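You operate a simulated robot arm through the tools that you are given. There is no shell and no other tool.

You run a simulated robot arm. Do the job below in one go: nothing can be reset, and whatever is moved stays where it is left.

TASK
Set the changed limit back to the job card's value and move the LIMITS card to the tester top.
Fine: save it.

The check looks at the end state, three seconds after you hand in, the way a careful person would. Anything else that was tipped, shoved, dropped, spilled or broken makes it a failure.

THE ROBOT
A 7-joint arm with a three-finger gripper, fixed in place. Base frame: the origin is on the floor under the middle of its stand, x ahead of it, y to its left, z up. Lengths are in m, angles in degrees, forces in N, time in s.
It reaches about 0.977 m from its shoulder. Its first joint turns from -166.0 to 166.0 degrees. Payload 2.69 kg.
Tool frame: the origin (TCP) lies between the finger pads and is the grasp point; the fingertips stand 0.029 m ahead of it; z points along the fingers, y is the line along which they close. The gripper opens to 0.12 m; its body begins 0.078 m behind the TCP.
Orientation is that of the tool frame in the base frame, as [roll, pitch, yaw] about the fixed x, y, z axes, in that order (R = Rz(yaw) Ry(pitch) Rx(roll)). With the fingers straight down and closing along the base's y, the tool's x points along the base's -x, its y along +y and its z along -z.

THE INTERFACE
- The arm moves only by the tool apply_moves. Its argument "increments" is a list of rows, each a list of 7 numbers: the shift along the tool's x, y, z in m, then the turn, a rotation vector about the tool's x, y, z in rad, then the opening, from 0 (shut) to 1 (fully open). In form: [[tx, ty, tz, rx, ry, rz, fingers], ...]. A call has 1 to 20 rows; each row shifts and turns the commanded pose from where the row before left it, along the tool's axes as they then stand. Each row takes 0.2 s and may step no farther than 0.05 m and 8.6 degrees from the row before; otherwise, or with a gripper value out of range, the whole call is refused. A pose out of reach is approached as far as the arm can. The call stops where the force on the tool passes 40 N (or 10 N more than at its start, if that is more) or the arm is blocked; 0.2 s more then pass. Each finger travels about 0.1362 m/s and halts on what it meets, pressing with about 36 N; the grip force reading is that of the motor and also rises with nothing between the fingers. The clock runs only during rows and for 0.2 s after the last one: add rows that do not move to give the fingers time. It gives the time, the measured TCP pose, the force on the tool (base axes), the opening and the grip force at its end, in the units of the frame above (readings bear some noise), with the torque about the TCP (base axes, N m) and any sound that the robot's microphone picked up.
- Cameras (640 x 400 px; columns grow to the right, rows downward): "scene" is fixed at [0.4025, 0.4897, 1.708]; the picture's right is [-0.99, -0.15, 0.00], its down [-0.07, 0.44, -0.90] and it looks along [0.13, -0.89, -0.44] (base axes); focal length 314 px, centre (320, 200). "wrist" rides on the gripper at [0.063, 0, -0.104] in the tool frame; the picture's right is [0.00, 1.00, 0.00], its down [-0.83, 0.00, -0.56] and it looks along [-0.56, 0.00, 0.83] (tool axes); focal length 275 px, centre (320, 200). There is no depth. A picture from a camera that has moved, and an enlarged one, comes with that camera's place and axes in the base frame and with its lens. The place of the scene camera against the robot may be out by one fixed shift of up to 0.012 m in any direction.
- grab_frame(camera): a new picture of that camera. The clock stands still meanwhile.
- move_column(by): moves the trunk up (or, below 0, down) by that many m; the arm rides with it, the base frame stays. It gives what a move gives, with no picture.
- enlarge(camera, box): a new picture of the part [left, top, right, bottom] of that camera's present view, enlarged. The clock stands still meanwhile.
- sign_off(): hands the job in; it is judged then, once.

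Places have to be worked out from the pictures, the camera data and where the tool is seen. Open the gripper and draw the arm clear of the work before you hand the job in, unless the task says otherwise.

The tools are called after "Call:" as name(argument=value, ...) on one line, values as JSON. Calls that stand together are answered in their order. apply_moves: Moves the arm, as the interface text tells. Its arguments: {"type":"object","properties":{"increments":{"type":"array","items":{"type":"array","items":{"type":"number"}}}},"required":["increments"]} The other tools are called the same way: move_column (by) moves the trunk up or down; grab_frame (camera) takes a picture; enlarge (camera, box) takes an enlarged picture of a part of a camera's view; sign_off () hands the job in.

At the start:

```text
time: 0.0
ee_pos: [0.2909, -0.3895, 1.504]
ee_rot: [179.9, -0.1, 180.0]
wrist_force: [0.5, 0.6, -0.7]
moment: [0.02, -0.01, -0.01]
gripper_width: 0.1199
grip_force: 0.0
trunk travel left (down, up): [-0.525, 0.061]
```

scene: 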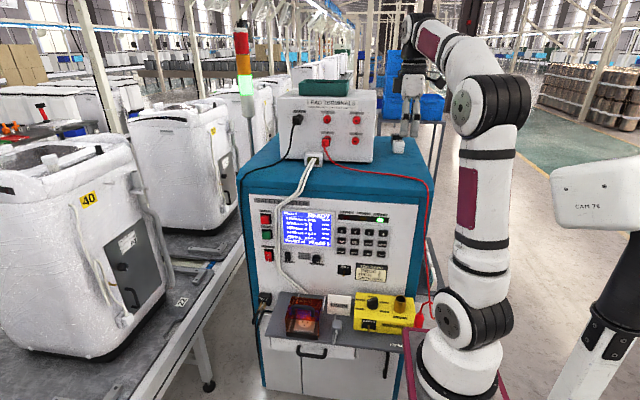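
wrist: 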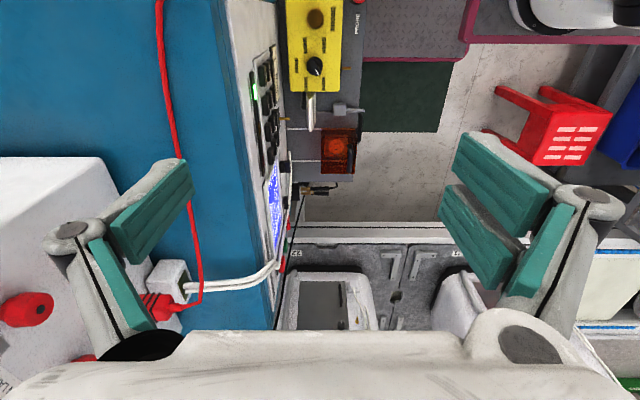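

I start by looking closely at the tester's panel, screen and surroundings in the scene camera.

Call:
enlarge(camera="scene", box=[240, 190, 420, 300])

Call:
enlarge(camera="scene", box=[240, 280, 440, 400])

Call:
enlarge(camera="scene", box=[240, 70, 440, 195])

Call:
enlarge(camera="scene", box=[0, 180, 240, 330])

```text
3.56 times, centred on (330, 245) of scene
camera zoom: at [0.4025, 0.4897, 1.708], right [-0.99, -0.15, 0.0], down [-0.07, 0.44, -0.9], along [0.13, -0.89, -0.44], focal length 1116 px, centre (284, 40)
```

zoom: 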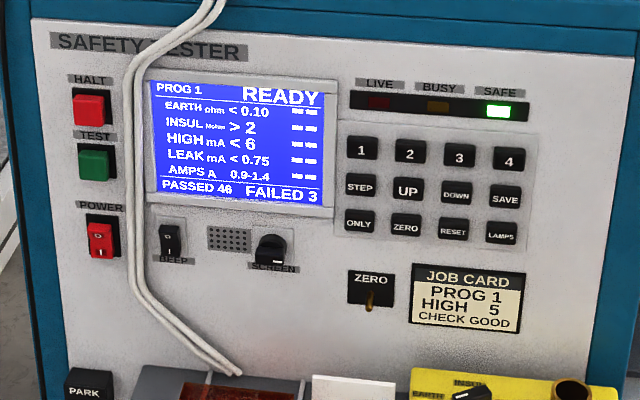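

```text
3.20 times, centred on (340, 340) of scene
camera zoom: at [0.4025, 0.4897, 1.708], right [-0.99, -0.15, 0.0], down [-0.07, 0.44, -0.9], along [0.13, -0.89, -0.44], focal length 1004 px, centre (256, -248)
```

zoom: 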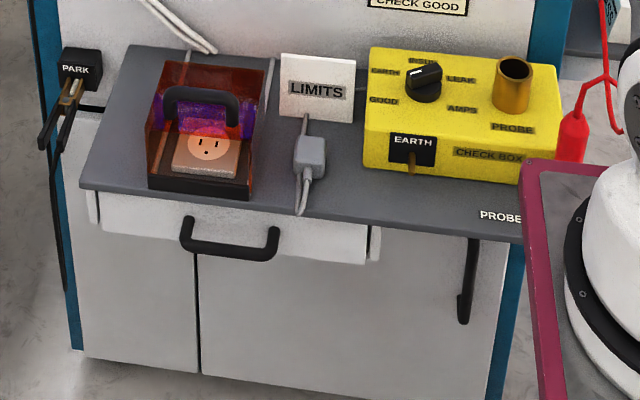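

```text
3.20 times, centred on (340, 132) of scene
camera zoom: at [0.4025, 0.4897, 1.708], right [-0.99, -0.15, 0.0], down [-0.07, 0.44, -0.9], along [0.13, -0.89, -0.44], focal length 1004 px, centre (256, 416)
```

zoom: 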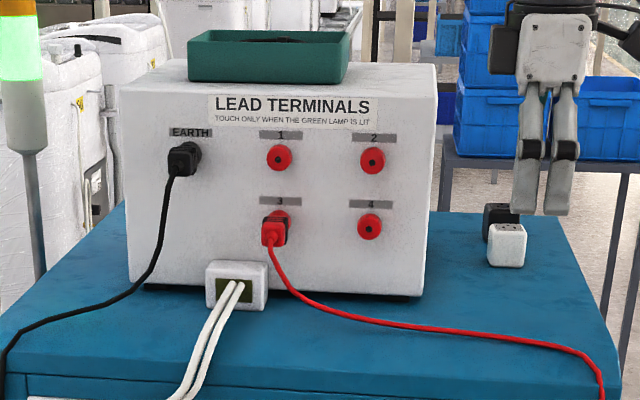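

```text
2.67 times, centred on (120, 255) of scene
camera zoom: at [0.4025, 0.4897, 1.708], right [-0.99, -0.15, 0.0], down [-0.07, 0.44, -0.9], along [0.13, -0.89, -0.44], focal length 837 px, centre (853, 53)
```

zoom: 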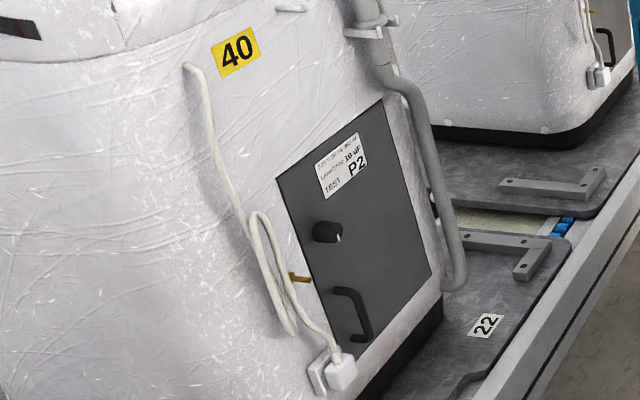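

The screen reads PROG 1 with HIGH < 6, while the job card says HIGH 5, so HIGH is the changed limit. The LIMITS card stands on the shelf near x 0.46, y -0.42, z 0.80. I'll zoom in on the screen, the job card, the LIMITS card and the wrist view before moving.

Call:
enlarge(camera="scene", box=[280, 205, 340, 250])

Call:
enlarge(camera="scene", box=[330, 225, 400, 275])

Call:
enlarge(camera="scene", box=[310, 285, 380, 335])

Call:
enlarge(camera="wrist", box=[220, 0, 380, 200])

Call:
enlarge(camera="scene", box=[380, 20, 520, 160])

```text
8.89 times, centred on (310, 228) of scene
camera zoom: at [0.4025, 0.4897, 1.708], right [-0.99, -0.15, 0.0], down [-0.07, 0.44, -0.9], along [0.13, -0.89, -0.44], focal length 2790 px, centre (409, -44)
```

zoom: 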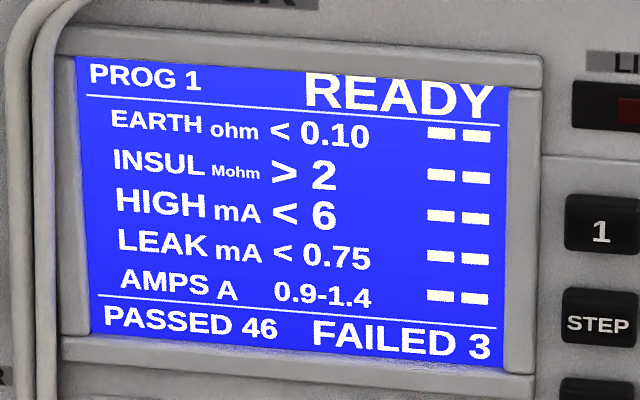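

```text
8.00 times, centred on (365, 250) of scene
camera zoom: at [0.4025, 0.4897, 1.708], right [-0.99, -0.15, 0.0], down [-0.07, 0.44, -0.9], along [0.13, -0.89, -0.44], focal length 2511 px, centre (-40, -200)
```

zoom: 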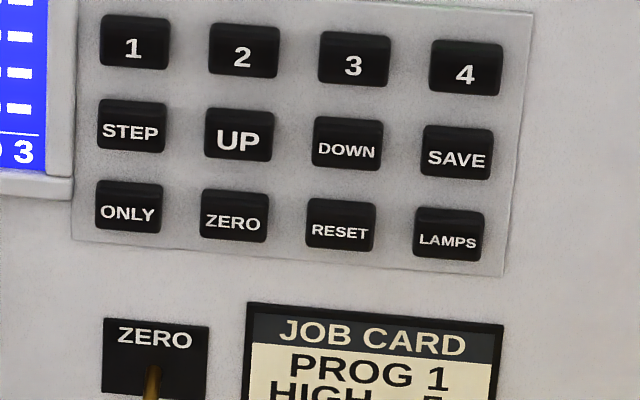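

```text
8.00 times, centred on (345, 310) of scene
camera zoom: at [0.4025, 0.4897, 1.708], right [-0.99, -0.15, 0.0], down [-0.07, 0.44, -0.9], along [0.13, -0.89, -0.44], focal length 2511 px, centre (120, -680)
```

zoom: 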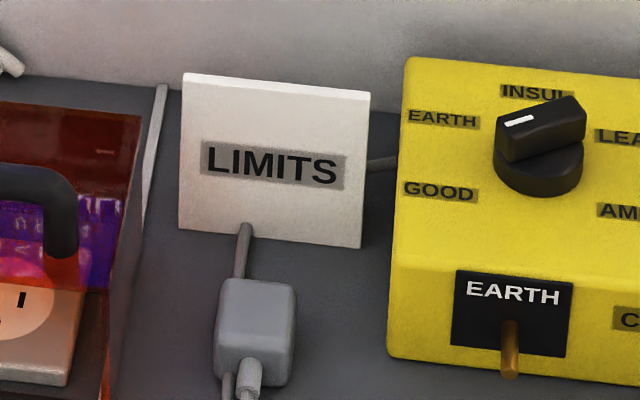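

```text
2.00 times, centred on (300, 100) of wrist
camera zoom: at [0.2287, -0.3877, 1.6088], right [0.0, 1.0, 0.0], down [0.83, 0.0, 0.56], along [0.56, 0.0, -0.83], focal length 551 px, centre (360, 400)
```

zoom: 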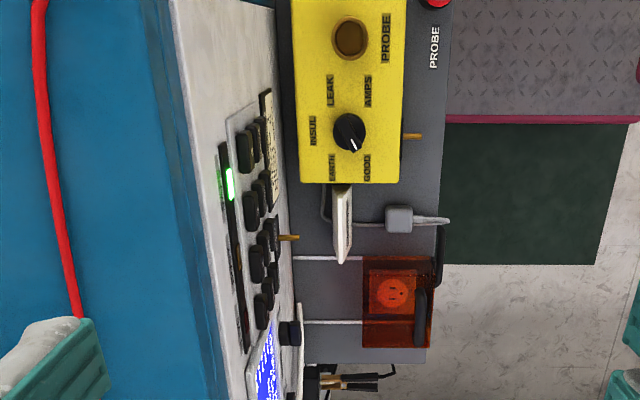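

```text
2.86 times, centred on (450, 90) of scene
camera zoom: at [0.4025, 0.4897, 1.708], right [-0.99, -0.15, 0.0], down [-0.07, 0.44, -0.9], along [0.13, -0.89, -0.44], focal length 897 px, centre (-51, 514)
```

zoom: 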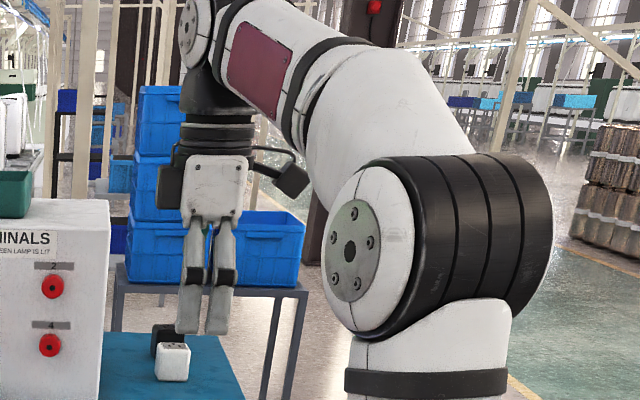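

The keypad has STEP, UP, DOWN and SAVE, and the panel looks vertical at about y = -0.485. Before approaching it I close the gripper in free air to see the shape of the closed fingertips.

Call:
apply_moves(increments=[[0, 0, 0, 0, 0, 0, 0], [0, 0, 0, 0, 0, 0, 0], [0, 0, 0, 0, 0, 0, 0], [0, 0, 0, 0, 0, 0, 0]])

Call:
grab_frame(camera="wrist")

Call:
enlarge(camera="scene", box=[380, 50, 440, 150])

```text
time: 1.0
ee_pos: [0.2921, -0.3877, 1.5028]
ee_rot: [180.0, 0.1, 180.0]
wrist_force: [-0.7, -0.5, -0.1]
moment: [-0.04, 0.02, -0.06]
gripper_width: 0.0003
grip_force: 28.3
trunk travel left (down, up): [-0.525, 0.061]
```

```text
taken
camera wrist: at [0.2287, -0.3877, 1.6088], right [0.0, 1.0, 0.0], down [0.83, 0.0, 0.56], along [0.56, 0.0, -0.83], focal length 275 px, centre (320, 200)
```

wrist: 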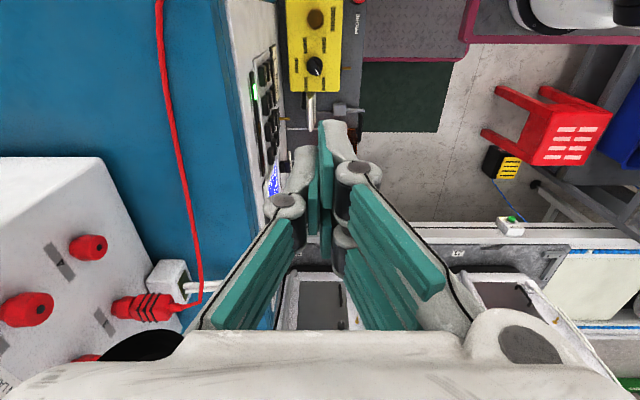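

```text
4.00 times, centred on (410, 100) of scene
camera zoom: at [0.4025, 0.4897, 1.708], right [-0.99, -0.15, 0.0], down [-0.07, 0.44, -0.9], along [0.13, -0.89, -0.44], focal length 1256 px, centre (-40, 600)
```

zoom: 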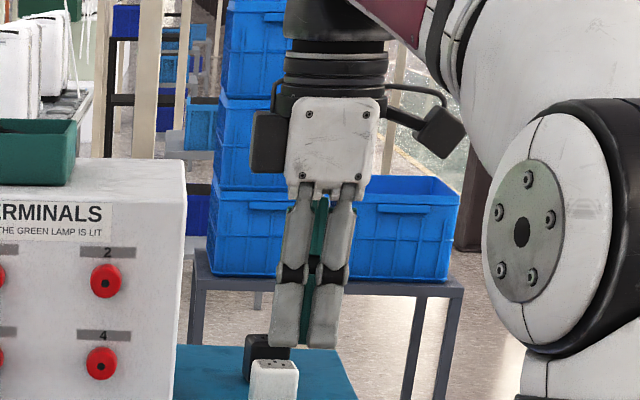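

Closed, the tip is about 4.5 cm across, with one thumb on one side and two fingers on the other. I draw back from the tester in +y, then roll the tool -90° about its axis so that it can later pitch up to face the panel.

Call:
apply_moves(increments=[[0, 0.04, 0, 0, 0, 0, 0], [0, 0.04, 0, 0, 0, 0, 0], [0, 0.04, 0, 0, 0, 0, 0], [0, 0.02, 0, 0, 0, 0, 0], [0, 0, 0, 0, 0, -0.1428, 0], [0, 0, 0, 0, 0, -0.1428, 0], [0, 0, 0, 0, 0, -0.1428, 0], [0, 0, 0, 0, 0, -0.1428, 0], [0, 0, 0, 0, 0, -0.1428, 0], [0, 0, 0, 0, 0, -0.1428, 0], [0, 0, 0, 0, 0, -0.1428, 0], [0, 0, 0, 0, 0, -0.1428, 0], [0, 0, 0, 0, 0, -0.1428, 0], [0, 0, 0, 0, 0, -0.1428, 0], [0, 0, 0, 0, 0, -0.1428, 0]])

Call:
grab_frame(camera="scene")

Call:
grab_frame(camera="wrist")

```text
time: 4.2
ee_pos: [0.2903, -0.2484, 1.5053]
ee_rot: [179.9, 0.0, -89.9]
wrist_force: [0.6, 0.4, -0.5]
moment: [-0.03, 0.03, -0.05]
gripper_width: 0.0003
grip_force: 28.5
trunk travel left (down, up): [-0.525, 0.061]
```

```text
taken
```

scene: 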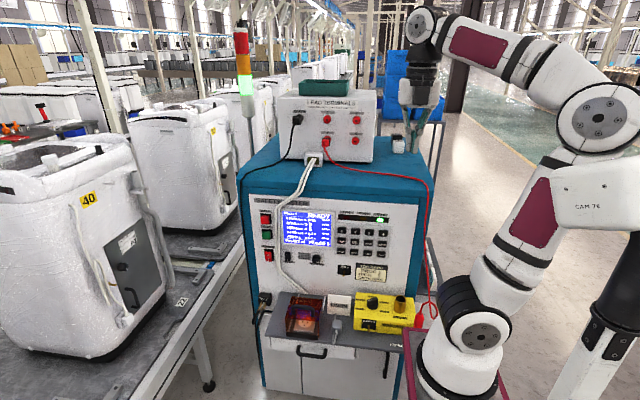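

```text
taken
camera wrist: at [0.2921, -0.3105, 1.6092], right [-1.0, -0.01, 0.0], down [0.0, 0.83, 0.56], along [0.0, 0.56, -0.83], focal length 275 px, centre (320, 200)
```

wrist: 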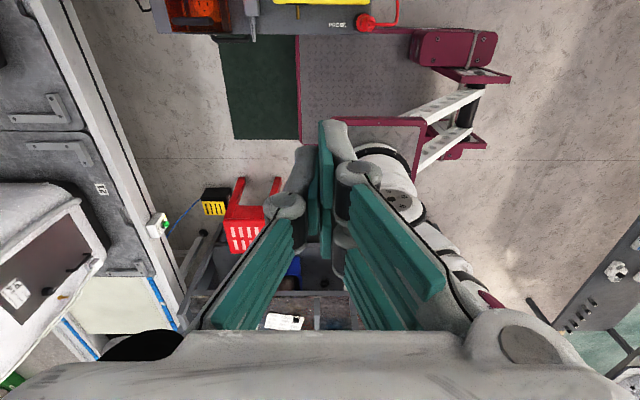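

The roll worked and the arm bowed outward. Before lowering the trunk I need to understand the purple platform near the shelf, so I zoom in on that area from both cameras.

Call:
enlarge(camera="scene", box=[370, 280, 530, 400])

Call:
enlarge(camera="wrist", box=[200, 0, 520, 200])

```text
3.33 times, centred on (450, 340) of scene
camera zoom: at [0.4025, 0.4897, 1.708], right [-0.99, -0.15, 0.0], down [-0.07, 0.44, -0.9], along [0.13, -0.89, -0.44], focal length 1046 px, centre (-113, -267)
```

zoom: 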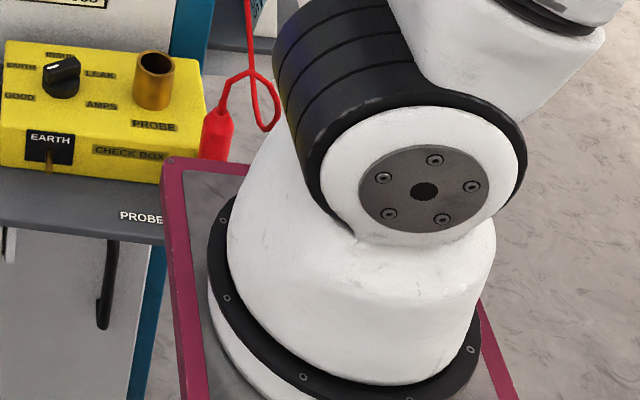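

```text
2.00 times, centred on (360, 100) of wrist
camera zoom: at [0.2921, -0.3105, 1.6092], right [-1.0, -0.01, 0.0], down [0.0, 0.83, 0.56], along [0.0, 0.56, -0.83], focal length 551 px, centre (240, 400)
```

zoom: 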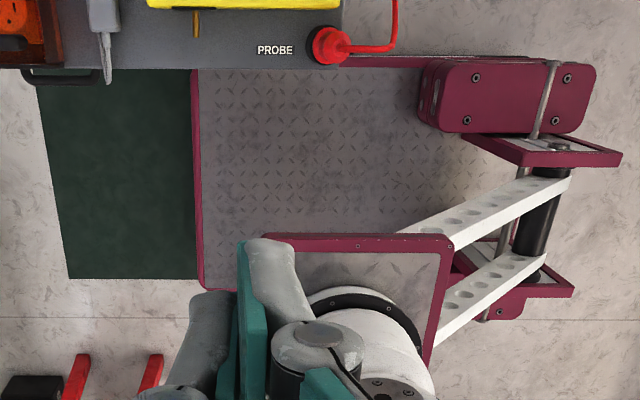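

The platform's front edge is near y = -0.16 and the shelf edge near y = -0.27, so lowering should clear the shelf. I also need to know where the CAM 76 stand is relative to the elbow, so I zoom in there.

Call:
enlarge(camera="scene", box=[440, 60, 640, 260])

Call:
enlarge(camera="wrist", box=[380, 150, 640, 400])

Call:
enlarge(camera="scene", box=[480, 240, 640, 400])

```text
2.00 times, centred on (540, 160) of scene
camera zoom: at [0.4025, 0.4897, 1.708], right [-0.99, -0.15, 0.0], down [-0.07, 0.44, -0.9], along [0.13, -0.89, -0.44], focal length 628 px, centre (-120, 280)
```

zoom: 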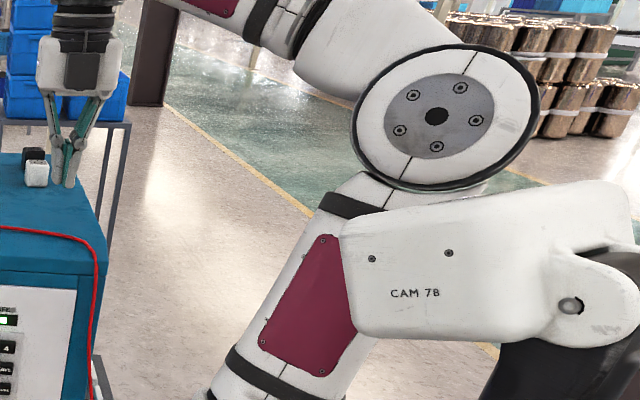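

```text
1.60 times, centred on (510, 275) of wrist
camera zoom: at [0.2921, -0.3105, 1.6092], right [-1.0, -0.01, 0.0], down [0.0, 0.83, 0.56], along [0.0, 0.56, -0.83], focal length 440 px, centre (16, 80)
```

zoom: 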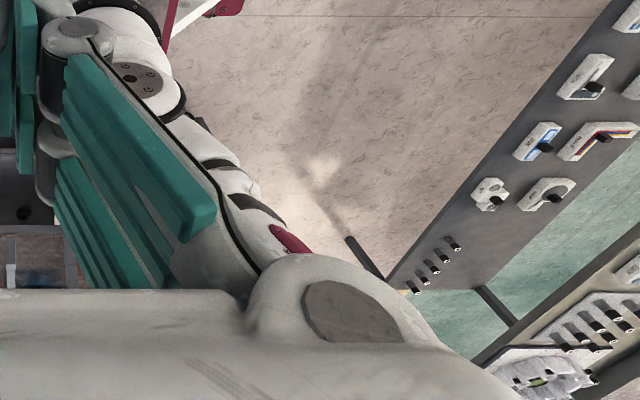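

```text
2.50 times, centred on (560, 320) of scene
camera zoom: at [0.4025, 0.4897, 1.708], right [-0.99, -0.15, 0.0], down [-0.07, 0.44, -0.9], along [0.13, -0.89, -0.44], focal length 785 px, centre (-280, -100)
```

zoom: 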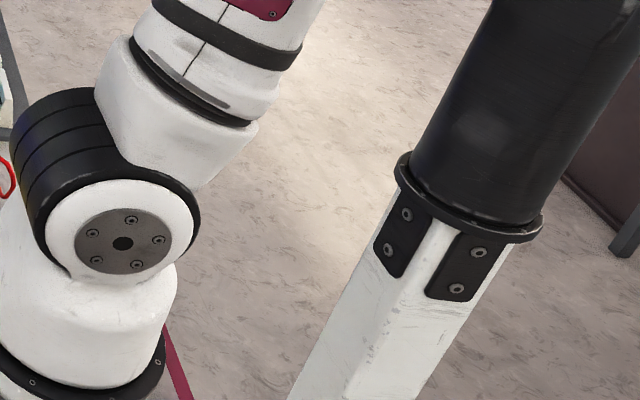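

CAM 7B is on a mast between the scene camera and the arm, so I must keep the elbow away from +y. I lower the trunk a first 0.1 m and check the readings and the picture.

Call:
move_column(by=-0.1)

Call:
grab_frame(camera="scene")

Call:
grab_frame(camera="wrist")

```text
time: 5.5
ee_pos: [0.2914, -0.249, 1.404]
ee_rot: [179.9, 0.0, -90.2]
wrist_force: [-0.8, -0.2, -0.3]
moment: [-0.03, 0.01, 0.0]
gripper_width: 0.0
grip_force: 28.7
trunk travel left (down, up): [-0.425, 0.161]
```

```text
taken
```

scene: 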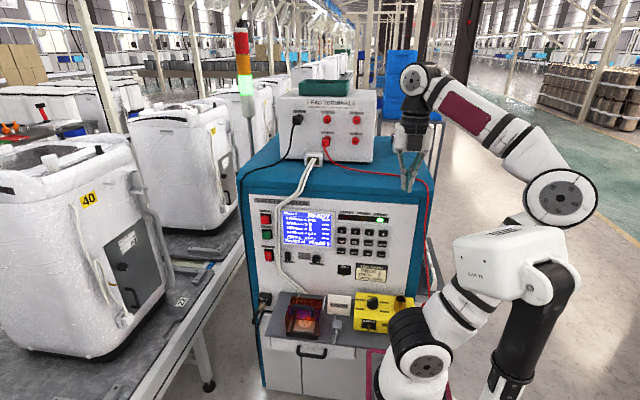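

```text
taken
camera wrist: at [0.2919, -0.3104, 1.5089], right [-1.0, 0.0, 0.0], down [0.0, 0.83, 0.56], along [0.0, 0.56, -0.83], focal length 275 px, centre (320, 200)
```

wrist: 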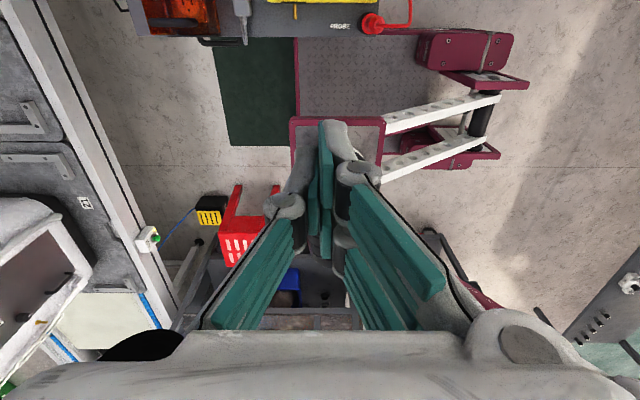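

CAM 7B turned out to ride on the robot's own lift, and the base swings toward +x as it lowers while the TCP keeps its x and y. I lower another 0.15 m and check again.

Call:
move_column(by=-0.15)

Call:
grab_frame(camera="scene")

Call:
grab_frame(camera="wrist")

```text
time: 7.3
ee_pos: [0.292, -0.2489, 1.2545]
ee_rot: [-180.0, 0.0, -90.2]
wrist_force: [-0.4, 0.3, -0.1]
moment: [-0.01, -0.02, -0.02]
gripper_width: 0.0
grip_force: 28.4
trunk travel left (down, up): [-0.275, 0.311]
```

```text
taken
```

scene: 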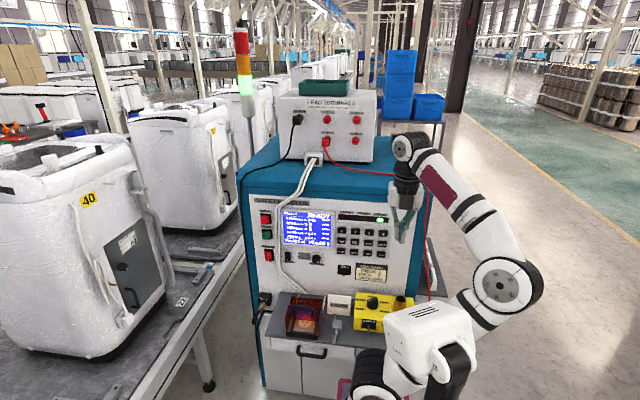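

```text
taken
camera wrist: at [0.2919, -0.3105, 1.3588], right [-1.0, 0.0, 0.0], down [0.0, 0.83, 0.56], along [0.0, 0.56, -0.83], focal length 275 px, centre (320, 200)
```

wrist: 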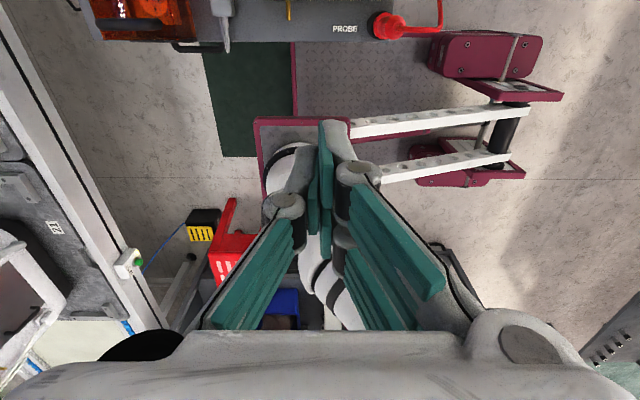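

The path is clear and the readings are calm. I lower another 0.2 m so the arm has room to reach up and point at the panel without folding too tightly.

Call:
move_column(by=-0.2)

Call:
grab_frame(camera="scene")

```text
time: 9.4
ee_pos: [0.2921, -0.2487, 1.054]
ee_rot: [180.0, 0.0, -90.1]
wrist_force: [-0.1, -0.2, -0.2]
moment: [0.01, 0.03, 0.01]
gripper_width: 0.0
grip_force: 28.6
trunk travel left (down, up): [-0.075, 0.511]
```

```text
taken
```

scene: 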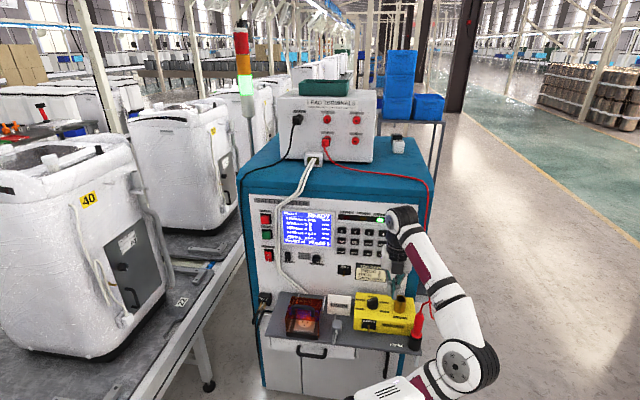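

The scene view of the panel is now clear and the elbow sits low on the -x side. I pitch the tool up by 90° to face the panel while easing it forward, up and slightly toward +x.

Call:
apply_moves(increments=[[0.0067, -0.0033, -0.0083, 0, 0.1309, 0, 0], [0.0077, -0.0033, -0.0073, 0, 0.1309, 0, 0], [0.0086, -0.0033, -0.0063, 0, 0.1309, 0, 0], [0.0094, -0.0033, -0.0051, 0, 0.1309, 0, 0], [0.01, -0.0033, -0.0038, 0, 0.1309, 0, 0], [0.0104, -0.0033, -0.0025, 0, 0.1309, 0, 0], [0.0106, -0.0033, -0.0012, 0, 0.1309, 0, 0], [0.0107, -0.0033, 0.0002, 0, 0.1309, 0, 0], [0.0106, -0.0033, 0.0016, 0, 0.1309, 0, 0], [0.0103, -0.0033, 0.003, 0, 0.1309, 0, 0], [0.0097, -0.0033, 0.0044, 0, 0.1309, 0, 0], [0.0091, -0.0033, 0.0055, 0, 0.1309, 0, 0]])

Call:
grab_frame(camera="scene")

Call:
grab_frame(camera="wrist")

```text
time: 12.1
ee_pos: [0.3314, -0.3291, 1.1536]
ee_rot: [-26.9, -89.9, 116.9]
wrist_force: [0.7, 0.5, -0.2]
moment: [0.01, -0.03, -0.02]
gripper_width: 0.0
grip_force: 28.1
trunk travel left (down, up): [-0.075, 0.511]
```

```text
taken
```

scene: 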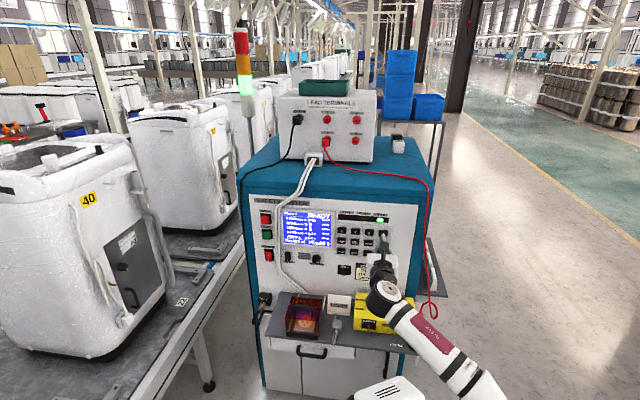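

```text
taken
camera wrist: at [0.3327, -0.223, 1.2169], right [-1.0, 0.0, 0.0], down [0.0, 0.55, -0.83], along [0.0, -0.83, -0.55], focal length 275 px, centre (320, 200)
```

wrist: 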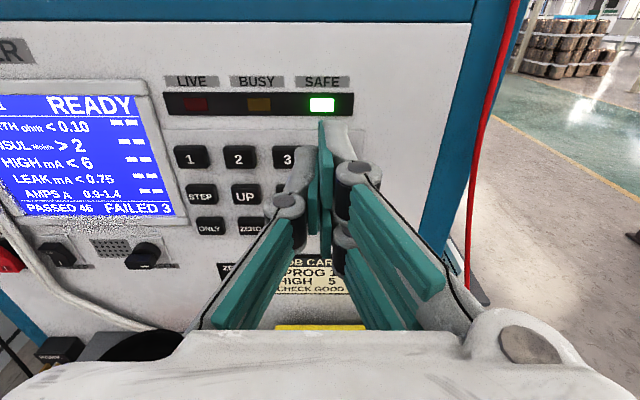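

The panel is seen squarely. With key faces at y ≈ -0.487 I place UP at (0.417, 1.046) in x, z, STEP at (0.470, 1.046), DOWN at (0.365, 1.046) and SAVE at (0.312, 1.046). I slide sideways and down to line up with STEP while staying well back.

Call:
apply_moves(increments=[[-0.027, -0.0345, 0, 0, 0, 0, 0], [-0.027, -0.0345, 0, 0, 0, 0, 0], [-0.027, -0.0345, 0, 0, 0, 0, 0], [-0.027, -0.0345, 0, 0, 0, 0, 0], [0, 0, 0.03, 0, 0, 0, 0]])

Call:
grab_frame(camera="wrist")

Call:
grab_frame(camera="scene")

```text
time: 13.2
ee_pos: [0.4702, -0.3587, 1.0445]
ee_rot: [-80.1, -89.9, 170.0]
wrist_force: [-0.5, -0.3, 0.3]
moment: [-0.01, 0.02, 0.01]
gripper_width: 0.0
grip_force: 28.8
trunk travel left (down, up): [-0.075, 0.511]
```

```text
taken
camera wrist: at [0.4714, -0.2529, 1.109], right [-1.0, 0.0, 0.0], down [0.0, 0.56, -0.83], along [0.0, -0.83, -0.56], focal length 275 px, centre (320, 200)
```

wrist: 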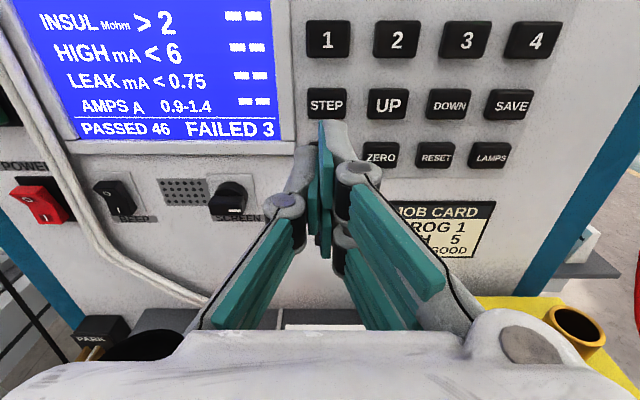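

```text
taken
```

scene: 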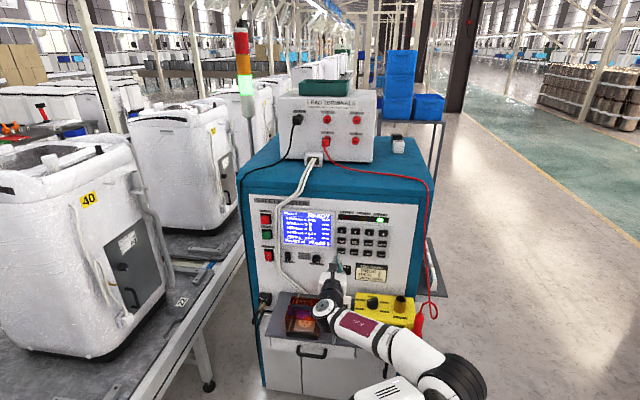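

Two wrist views triangulate STEP to about (0.466, -0.481, 1.050), with the other keys in the row at x 0.416, 0.367 and 0.317. I correct the alignment by a few mm and advance to about 1.3 cm short of the key.

Call:
apply_moves(increments=[[0.004, 0.005, 0, 0, 0, 0, 0], [0, 0, 0.025, 0, 0, 0, 0], [0, 0, 0.025, 0, 0, 0, 0], [0, 0, 0.025, 0, 0, 0, 0], [0, 0, 0.005, 0, 0, 0, 0]])

Call:
grab_frame(camera="wrist")

Call:
enlarge(camera="scene", box=[270, 195, 430, 305])

```text
time: 14.4
ee_pos: [0.4638, -0.4389, 1.0509]
ee_rot: [-56.3, -89.9, 146.3]
wrist_force: [-0.7, -0.3, 0.4]
moment: [0.01, -0.01, 0.06]
gripper_width: 0.0001
grip_force: 28.5
trunk travel left (down, up): [-0.075, 0.511]
```

```text
taken
camera wrist: at [0.4647, -0.3335, 1.1144], right [-1.0, 0.0, 0.0], down [0.0, 0.56, -0.83], along [0.0, -0.83, -0.56], focal length 275 px, centre (320, 200)
```

wrist: 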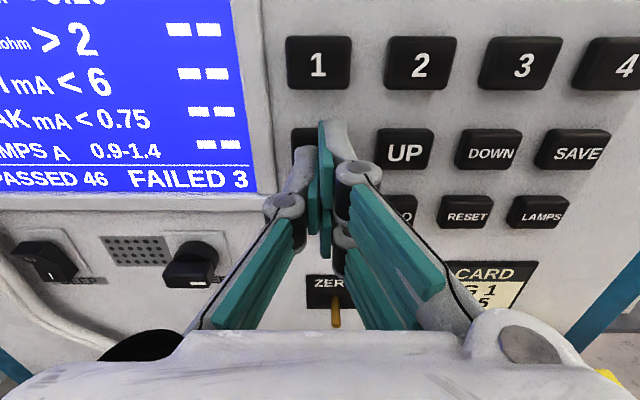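

```text
3.64 times, centred on (350, 250) of scene
camera zoom: at [0.4025, 0.4897, 1.708], right [-0.99, -0.15, 0.0], down [-0.07, 0.44, -0.9], along [0.13, -0.89, -0.44], focal length 1142 px, centre (211, 18)
```

zoom: 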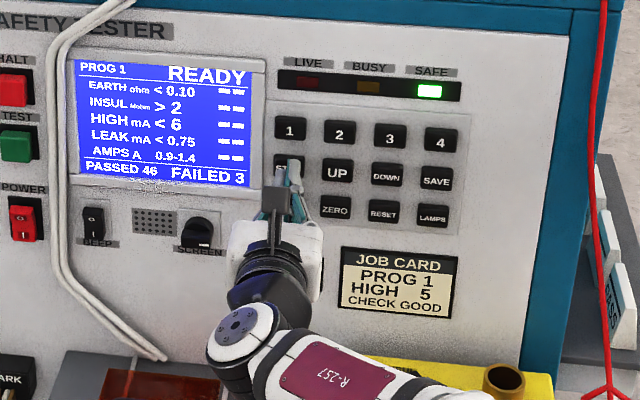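

The tip is centred on STEP about 1.3 cm short of it. I creep forward in small steps, watching for force or a sound.

Call:
apply_moves(increments=[[0, 0, 0.005, 0, 0, 0, 0], [0, 0, 0.004, 0, 0, 0, 0], [0, 0, 0.003, 0, 0, 0, 0]])

Call:
grab_frame(camera="wrist")

```text
time: 15.2
ee_pos: [0.4659, -0.4508, 1.0493]
ee_rot: [99.2, -90.0, -9.2]
wrist_force: [0.2, 0.5, -0.5]
moment: [0.01, 0.03, 0.03]
gripper_width: 0.0
grip_force: 28.7
trunk travel left (down, up): [-0.075, 0.511]
```

```text
taken
camera wrist: at [0.4649, -0.3455, 1.1133], right [-1.0, 0.0, 0.0], down [0.0, 0.56, -0.83], along [0.0, -0.83, -0.56], focal length 275 px, centre (320, 200)
```

wrist: 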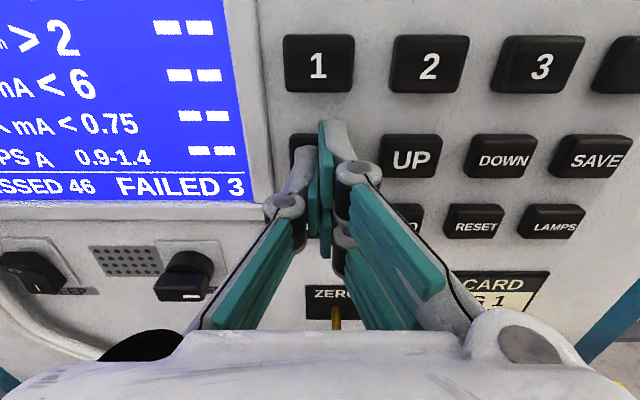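

No contact yet, with forces around zero. I continue in 2 mm steps.

Call:
apply_moves(increments=[[0, 0, 0.002, 0, 0, 0, 0], [0, 0, 0.002, 0, 0, 0, 0]])

Call:
enlarge(camera="scene", box=[270, 195, 430, 305])

```text
time: 15.8
ee_pos: [0.4642, -0.456, 1.0497]
ee_rot: [108.3, -89.8, -18.3]
wrist_force: [-0.5, 0.3, -0.4]
moment: [0.01, 0.02, 0.04]
gripper_width: 0.0062
grip_force: 29.0
trunk travel left (down, up): [-0.075, 0.511]
```

```text
3.64 times, centred on (350, 250) of scene
camera zoom: at [0.4025, 0.4897, 1.708], right [-0.99, -0.15, 0.0], down [-0.07, 0.44, -0.9], along [0.13, -0.89, -0.44], focal length 1142 px, centre (211, 18)
```

zoom: 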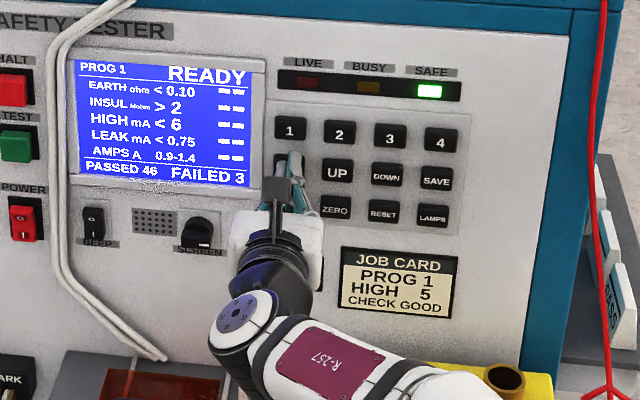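

The finger width rose slightly to 6 mm, which suggests first contact, though the force is still near zero. I keep going in 1.5 to 2 mm steps.

Call:
apply_moves(increments=[[0, 0, 0.002, 0, 0, 0, 0]])

Call:
enlarge(camera="wrist", box=[240, 80, 400, 200])

```text
time: 16.2
ee_pos: [0.4633, -0.457, 1.0496]
ee_rot: [96.2, -90.0, -6.3]
wrist_force: [-0.6, 0.0, -0.4]
moment: [-0.04, 0.0, -0.01]
gripper_width: 0.006
grip_force: 28.4
trunk travel left (down, up): [-0.075, 0.511]
```

```text
3.33 times, centred on (320, 140) of wrist
camera zoom: at [0.4647, -0.3519, 1.1131], right [-1.0, 0.0, 0.01], down [0.0, 0.56, -0.83], along [0.0, -0.83, -0.56], focal length 918 px, centre (320, 400)
```

zoom: 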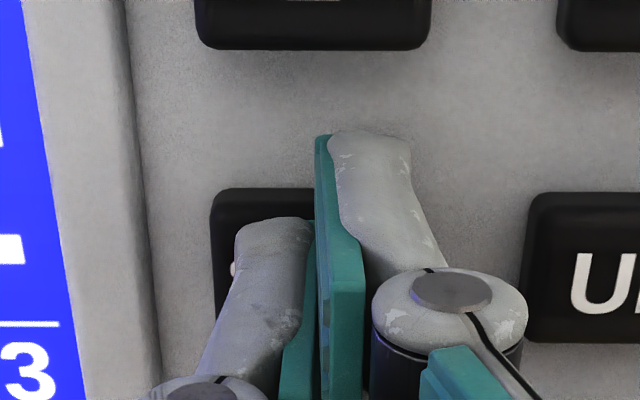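

The tip sits over the STEP key and there is still no measurable reaction. I advance a few more millimetres.

Call:
apply_moves(increments=[[0, 0, 0.002, 0, 0, 0, 0], [0, 0, 0.002, 0, 0, 0, 0]])

Call:
enlarge(camera="scene", box=[270, 195, 430, 305])

Call:
enlarge(camera="wrist", box=[200, 60, 440, 220])

```text
time: 16.9
ee_pos: [0.464, -0.4608, 1.0496]
ee_rot: [-104.5, -90.0, -165.5]
wrist_force: [0.9, 3.3, 0.1]
moment: [0.02, -0.05, 0.01]
gripper_width: 0.0058
grip_force: 28.6
trunk travel left (down, up): [-0.075, 0.511]
heard: click
```

```text
3.64 times, centred on (350, 250) of scene
camera zoom: at [0.4025, 0.4897, 1.708], right [-0.99, -0.15, 0.0], down [-0.07, 0.44, -0.9], along [0.13, -0.89, -0.44], focal length 1142 px, centre (211, 18)
```

zoom: 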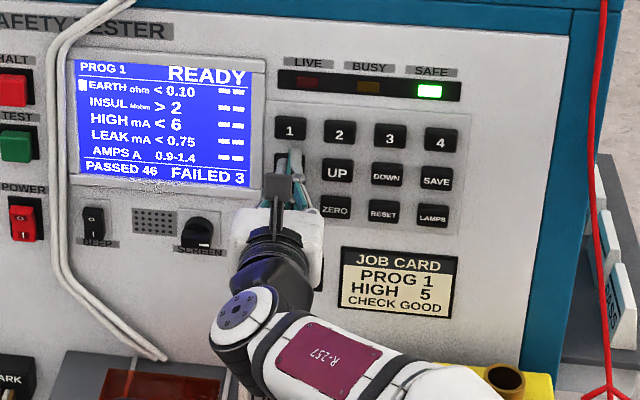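

```text
2.50 times, centred on (320, 140) of wrist
camera zoom: at [0.465, -0.3557, 1.1128], right [-1.0, 0.0, 0.0], down [0.0, 0.56, -0.83], along [0.0, -0.83, -0.56], focal length 688 px, centre (320, 350)
```

zoom: 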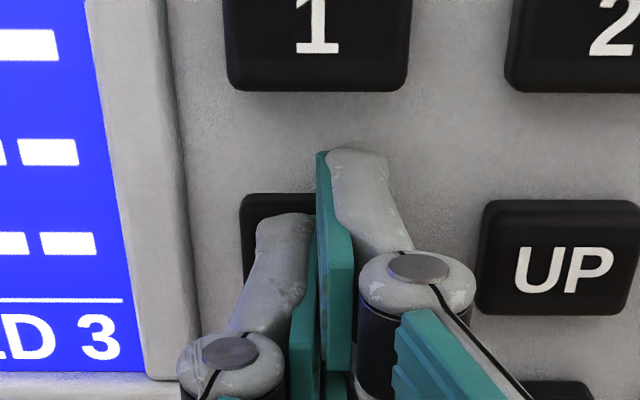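

A click came at TCP y ≈ -0.461 and a cursor appeared beside EARTH. I release by backing off 1 cm, press STEP once more to the same depth, back off again and look.

Call:
apply_moves(increments=[[0, 0, -0.01, 0, 0, 0, 0], [0, 0, 0, 0, 0, 0, 0], [0, 0, 0.006, 0, 0, 0, 0], [0, 0, 0.004, 0, 0, 0, 0], [0, 0, 0, 0, 0, 0, 0]])

Call:
enlarge(camera="scene", box=[270, 195, 430, 305])

```text
time: 18.1
ee_pos: [0.4635, -0.4615, 1.0491]
ee_rot: [101.1, -90.0, -11.1]
wrist_force: [-0.8, 4.6, 2.0]
moment: [-0.03, 0.01, -0.04]
gripper_width: 0.0063
grip_force: 29.0
trunk travel left (down, up): [-0.075, 0.511]
heard: click
```

```text
3.64 times, centred on (350, 250) of scene
camera zoom: at [0.4025, 0.4897, 1.708], right [-0.99, -0.15, 0.0], down [-0.07, 0.44, -0.9], along [0.13, -0.89, -0.44], focal length 1142 px, centre (211, 18)
```

zoom: 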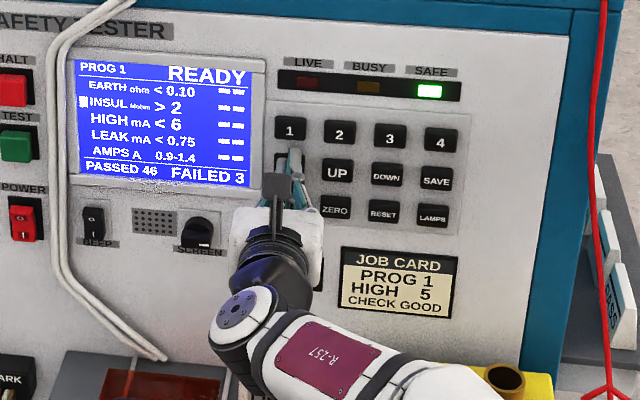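

The cursor is now on INSUL. One more STEP press should put it on HIGH.

Call:
apply_moves(increments=[[0, 0, -0.01, 0, 0, 0, 0], [0, 0, 0, 0, 0, 0, 0], [0, 0, 0.006, 0, 0, 0, 0], [0, 0, 0.004, 0, 0, 0, 0], [0, 0, 0, 0, 0, 0, 0]])

Call:
enlarge(camera="scene", box=[270, 195, 430, 305])

```text
time: 19.2
ee_pos: [0.4636, -0.4613, 1.0491]
ee_rot: [139.2, -90.0, -49.3]
wrist_force: [-0.7, 3.9, -0.7]
moment: [-0.02, 0.0, -0.03]
gripper_width: 0.0063
grip_force: 29.1
trunk travel left (down, up): [-0.075, 0.511]
heard: click
```

```text
3.64 times, centred on (350, 250) of scene
camera zoom: at [0.4025, 0.4897, 1.708], right [-0.99, -0.15, 0.0], down [-0.07, 0.44, -0.9], along [0.13, -0.89, -0.44], focal length 1142 px, centre (211, 18)
```

zoom: 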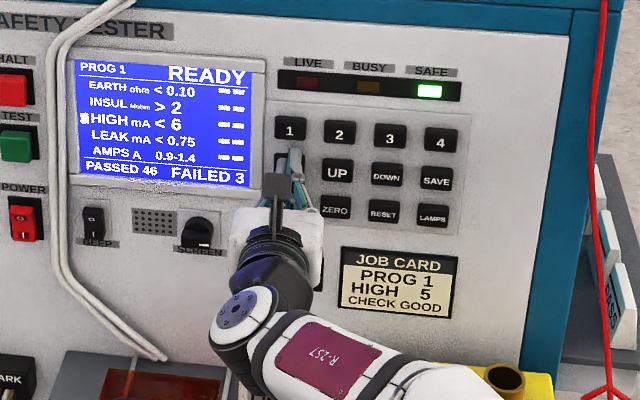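

The cursor is on HIGH. I back off 3 cm and slide 9.8 cm toward -x to stand in front of DOWN, then check alignment.

Call:
apply_moves(increments=[[0, 0, -0.015, 0, 0, 0, 0], [0, 0, -0.015, 0, 0, 0, 0], [0, 0.033, 0, 0, 0, 0, 0], [0, 0.033, 0, 0, 0, 0, 0], [0, 0.032, 0, 0, 0, 0, 0]])

Call:
grab_frame(camera="wrist")

Call:
enlarge(camera="scene", box=[270, 195, 430, 305])

```text
time: 20.4
ee_pos: [0.3658, -0.4306, 1.0477]
ee_rot: [73.7, -89.9, 16.1]
wrist_force: [0.8, 0.2, -0.2]
moment: [-0.01, 0.01, 0.02]
gripper_width: 0.0
grip_force: 28.3
trunk travel left (down, up): [-0.075, 0.511]
```

```text
taken
camera wrist: at [0.3664, -0.3255, 1.1118], right [-1.0, 0.0, 0.0], down [0.0, 0.56, -0.83], along [0.0, -0.83, -0.56], focal length 275 px, centre (320, 200)
```

wrist: 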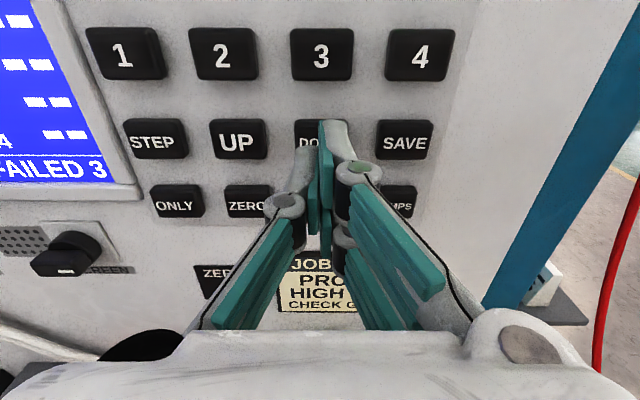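

```text
3.64 times, centred on (350, 250) of scene
camera zoom: at [0.4025, 0.4897, 1.708], right [-0.99, -0.15, 0.0], down [-0.07, 0.44, -0.9], along [0.13, -0.89, -0.44], focal length 1142 px, centre (211, 18)
```

zoom: 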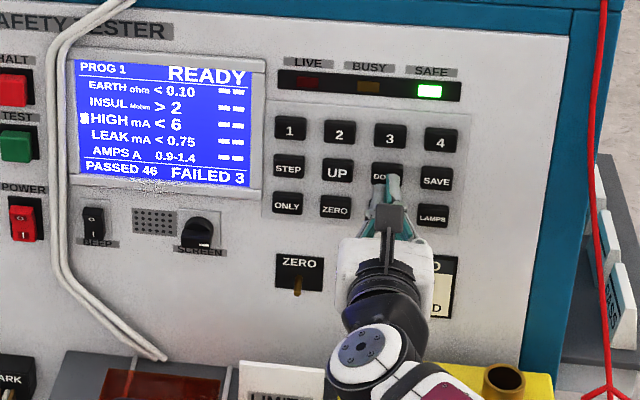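

DOWN's centre lies midway between UP and SAVE at about column 321, directly ahead of the tip. I press it to the same depth as before.

Call:
apply_moves(increments=[[0, 0, 0.02, 0, 0, 0, 0], [0, 0, 0.006, 0, 0, 0, 0], [0, 0, 0.004, 0, 0, 0, 0], [0, 0, 0, 0, 0, 0, 0]])

Call:
enlarge(camera="scene", box=[270, 195, 430, 305])

```text
time: 21.4
ee_pos: [0.3669, -0.4619, 1.0491]
ee_rot: [-122.5, -89.9, -147.5]
wrist_force: [-1.0, 3.9, -1.7]
moment: [0.02, -0.02, 0.0]
gripper_width: 0.006
grip_force: 28.7
trunk travel left (down, up): [-0.075, 0.511]
heard: click
```

```text
3.64 times, centred on (350, 250) of scene
camera zoom: at [0.4025, 0.4897, 1.708], right [-0.99, -0.15, 0.0], down [-0.07, 0.44, -0.9], along [0.13, -0.89, -0.44], focal length 1142 px, centre (211, 18)
```

zoom: 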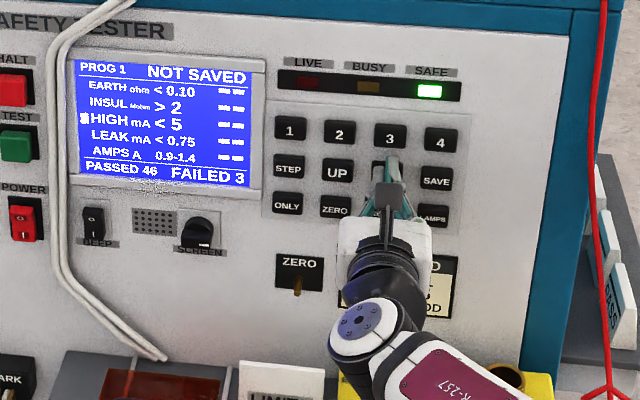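

HIGH now reads < 5 and the display says NOT SAVED. I back off and slide 5 cm toward -x to stand in front of SAVE.

Call:
apply_moves(increments=[[0, 0, -0.015, 0, 0, 0, 0], [0, 0, -0.015, 0, 0, 0, 0], [0, 0.025, 0, 0, 0, 0, 0], [0, 0.0255, 0, 0, 0, 0, 0]])

Call:
grab_frame(camera="wrist")

Call:
enlarge(camera="scene", box=[270, 195, 430, 305])

```text
time: 22.4
ee_pos: [0.3153, -0.431, 1.0501]
ee_rot: [93.8, -89.9, -4.0]
wrist_force: [-0.5, -0.2, -0.5]
moment: [-0.01, 0.04, 0.01]
gripper_width: 0.0001
grip_force: 28.7
trunk travel left (down, up): [-0.075, 0.511]
```

```text
taken
camera wrist: at [0.3167, -0.3253, 1.1141], right [-1.0, 0.0, 0.01], down [0.0, 0.56, -0.83], along [0.0, -0.83, -0.56], focal length 275 px, centre (320, 200)
```

wrist: 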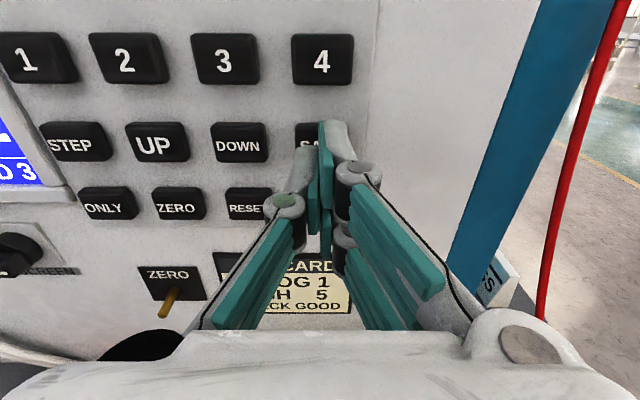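

```text
3.64 times, centred on (350, 250) of scene
camera zoom: at [0.4025, 0.4897, 1.708], right [-0.99, -0.15, 0.0], down [-0.07, 0.44, -0.9], along [0.13, -0.89, -0.44], focal length 1142 px, centre (211, 18)
```

zoom: 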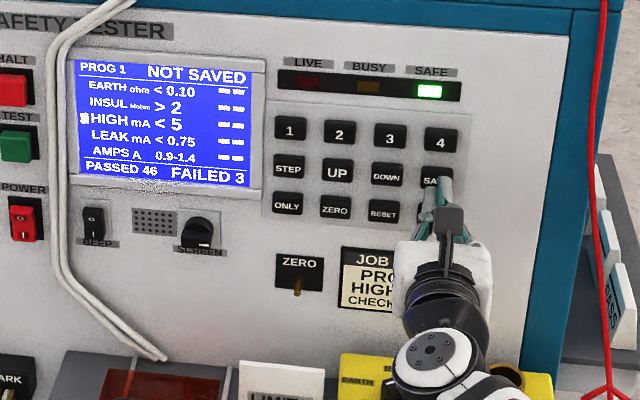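

The tip is lined up on SAVE (below key 4) and the screen still shows HIGH < 5, NOT SAVED. I press SAVE to the same depth.

Call:
apply_moves(increments=[[0, 0, 0.02, 0, 0, 0, 0], [0, 0, 0.006, 0, 0, 0, 0], [0, 0, 0.004, 0, 0, 0, 0], [0, 0, 0, 0, 0, 0, 0]])

Call:
enlarge(camera="scene", box=[270, 195, 430, 305])

```text
time: 23.4
ee_pos: [0.3153, -0.4606, 1.0505]
ee_rot: [1.5, -90.0, 88.4]
wrist_force: [-1.6, 3.0, 0.4]
moment: [0.01, -0.02, 0.0]
gripper_width: 0.0058
grip_force: 28.6
trunk travel left (down, up): [-0.075, 0.511]
heard: click
```

```text
3.64 times, centred on (350, 250) of scene
camera zoom: at [0.4025, 0.4897, 1.708], right [-0.99, -0.15, 0.0], down [-0.07, 0.44, -0.9], along [0.13, -0.89, -0.44], focal length 1142 px, centre (211, 18)
```

zoom: 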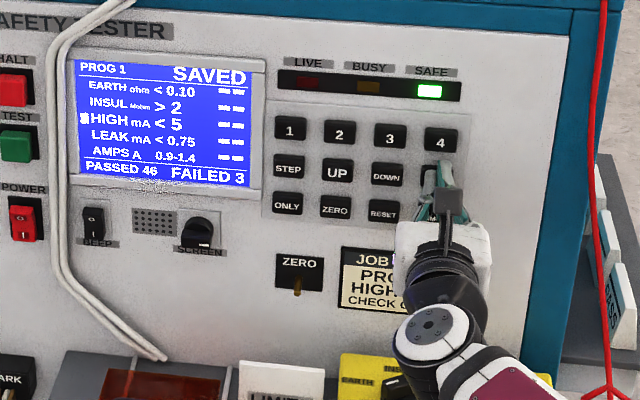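

SAVED with HIGH < 5, so the limit is done. I back away from the panel, shift a little toward +x and tilt the tool down 30° so the wrist camera can study the LIMITS card.

Call:
apply_moves(increments=[[0, 0, -0.02, 0, 0, 0, 0], [0, 0, -0.04, 0, 0, 0, 0], [0, 0, -0.04, 0, 0, 0, 0], [0, 0, -0.03, 0, 0, 0, 0], [0, -0.022, 0, 0, -0.1309, 0, 0], [0, -0.022, 0, 0, -0.1309, 0, 0], [0, 0, 0, 0, -0.1309, 0, 0], [0, 0, 0, 0, -0.1309, 0, 0], [0, 0, 0, 0, 0, 0, 0]])

Call:
grab_frame(camera="wrist")

Call:
grab_frame(camera="scene")

```text
time: 24.7
ee_pos: [0.4015, -0.3289, 1.0491]
ee_rot: [174.7, -82.6, -72.3]
wrist_force: [-0.1, 0.3, -0.1]
moment: [0.0, 0.0, -0.02]
gripper_width: 0.0002
grip_force: 28.7
trunk travel left (down, up): [-0.075, 0.511]
stopped in row 6: the arm was blocked; the commanded pose is now the measured one
```

```text
taken
camera wrist: at [0.383, -0.2339, 1.126], right [-0.98, -0.22, 0.02], down [-0.15, 0.64, -0.75], along [0.15, -0.74, -0.66], focal length 275 px, centre (320, 200)
```

wrist: 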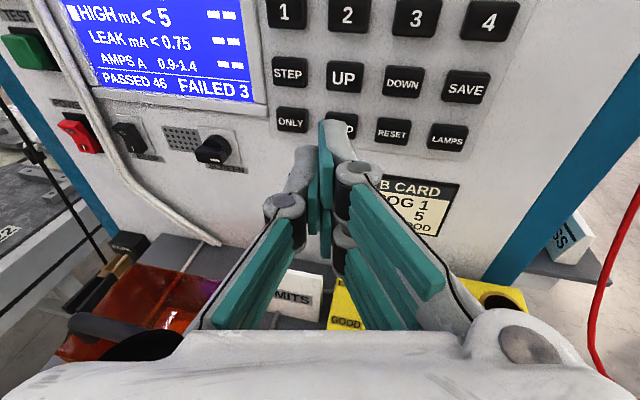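

```text
taken
```

scene: 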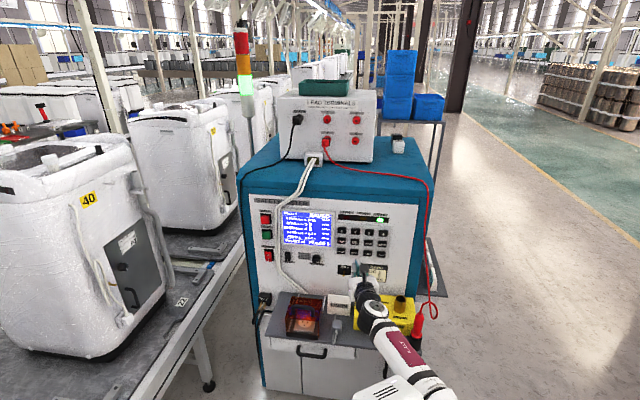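

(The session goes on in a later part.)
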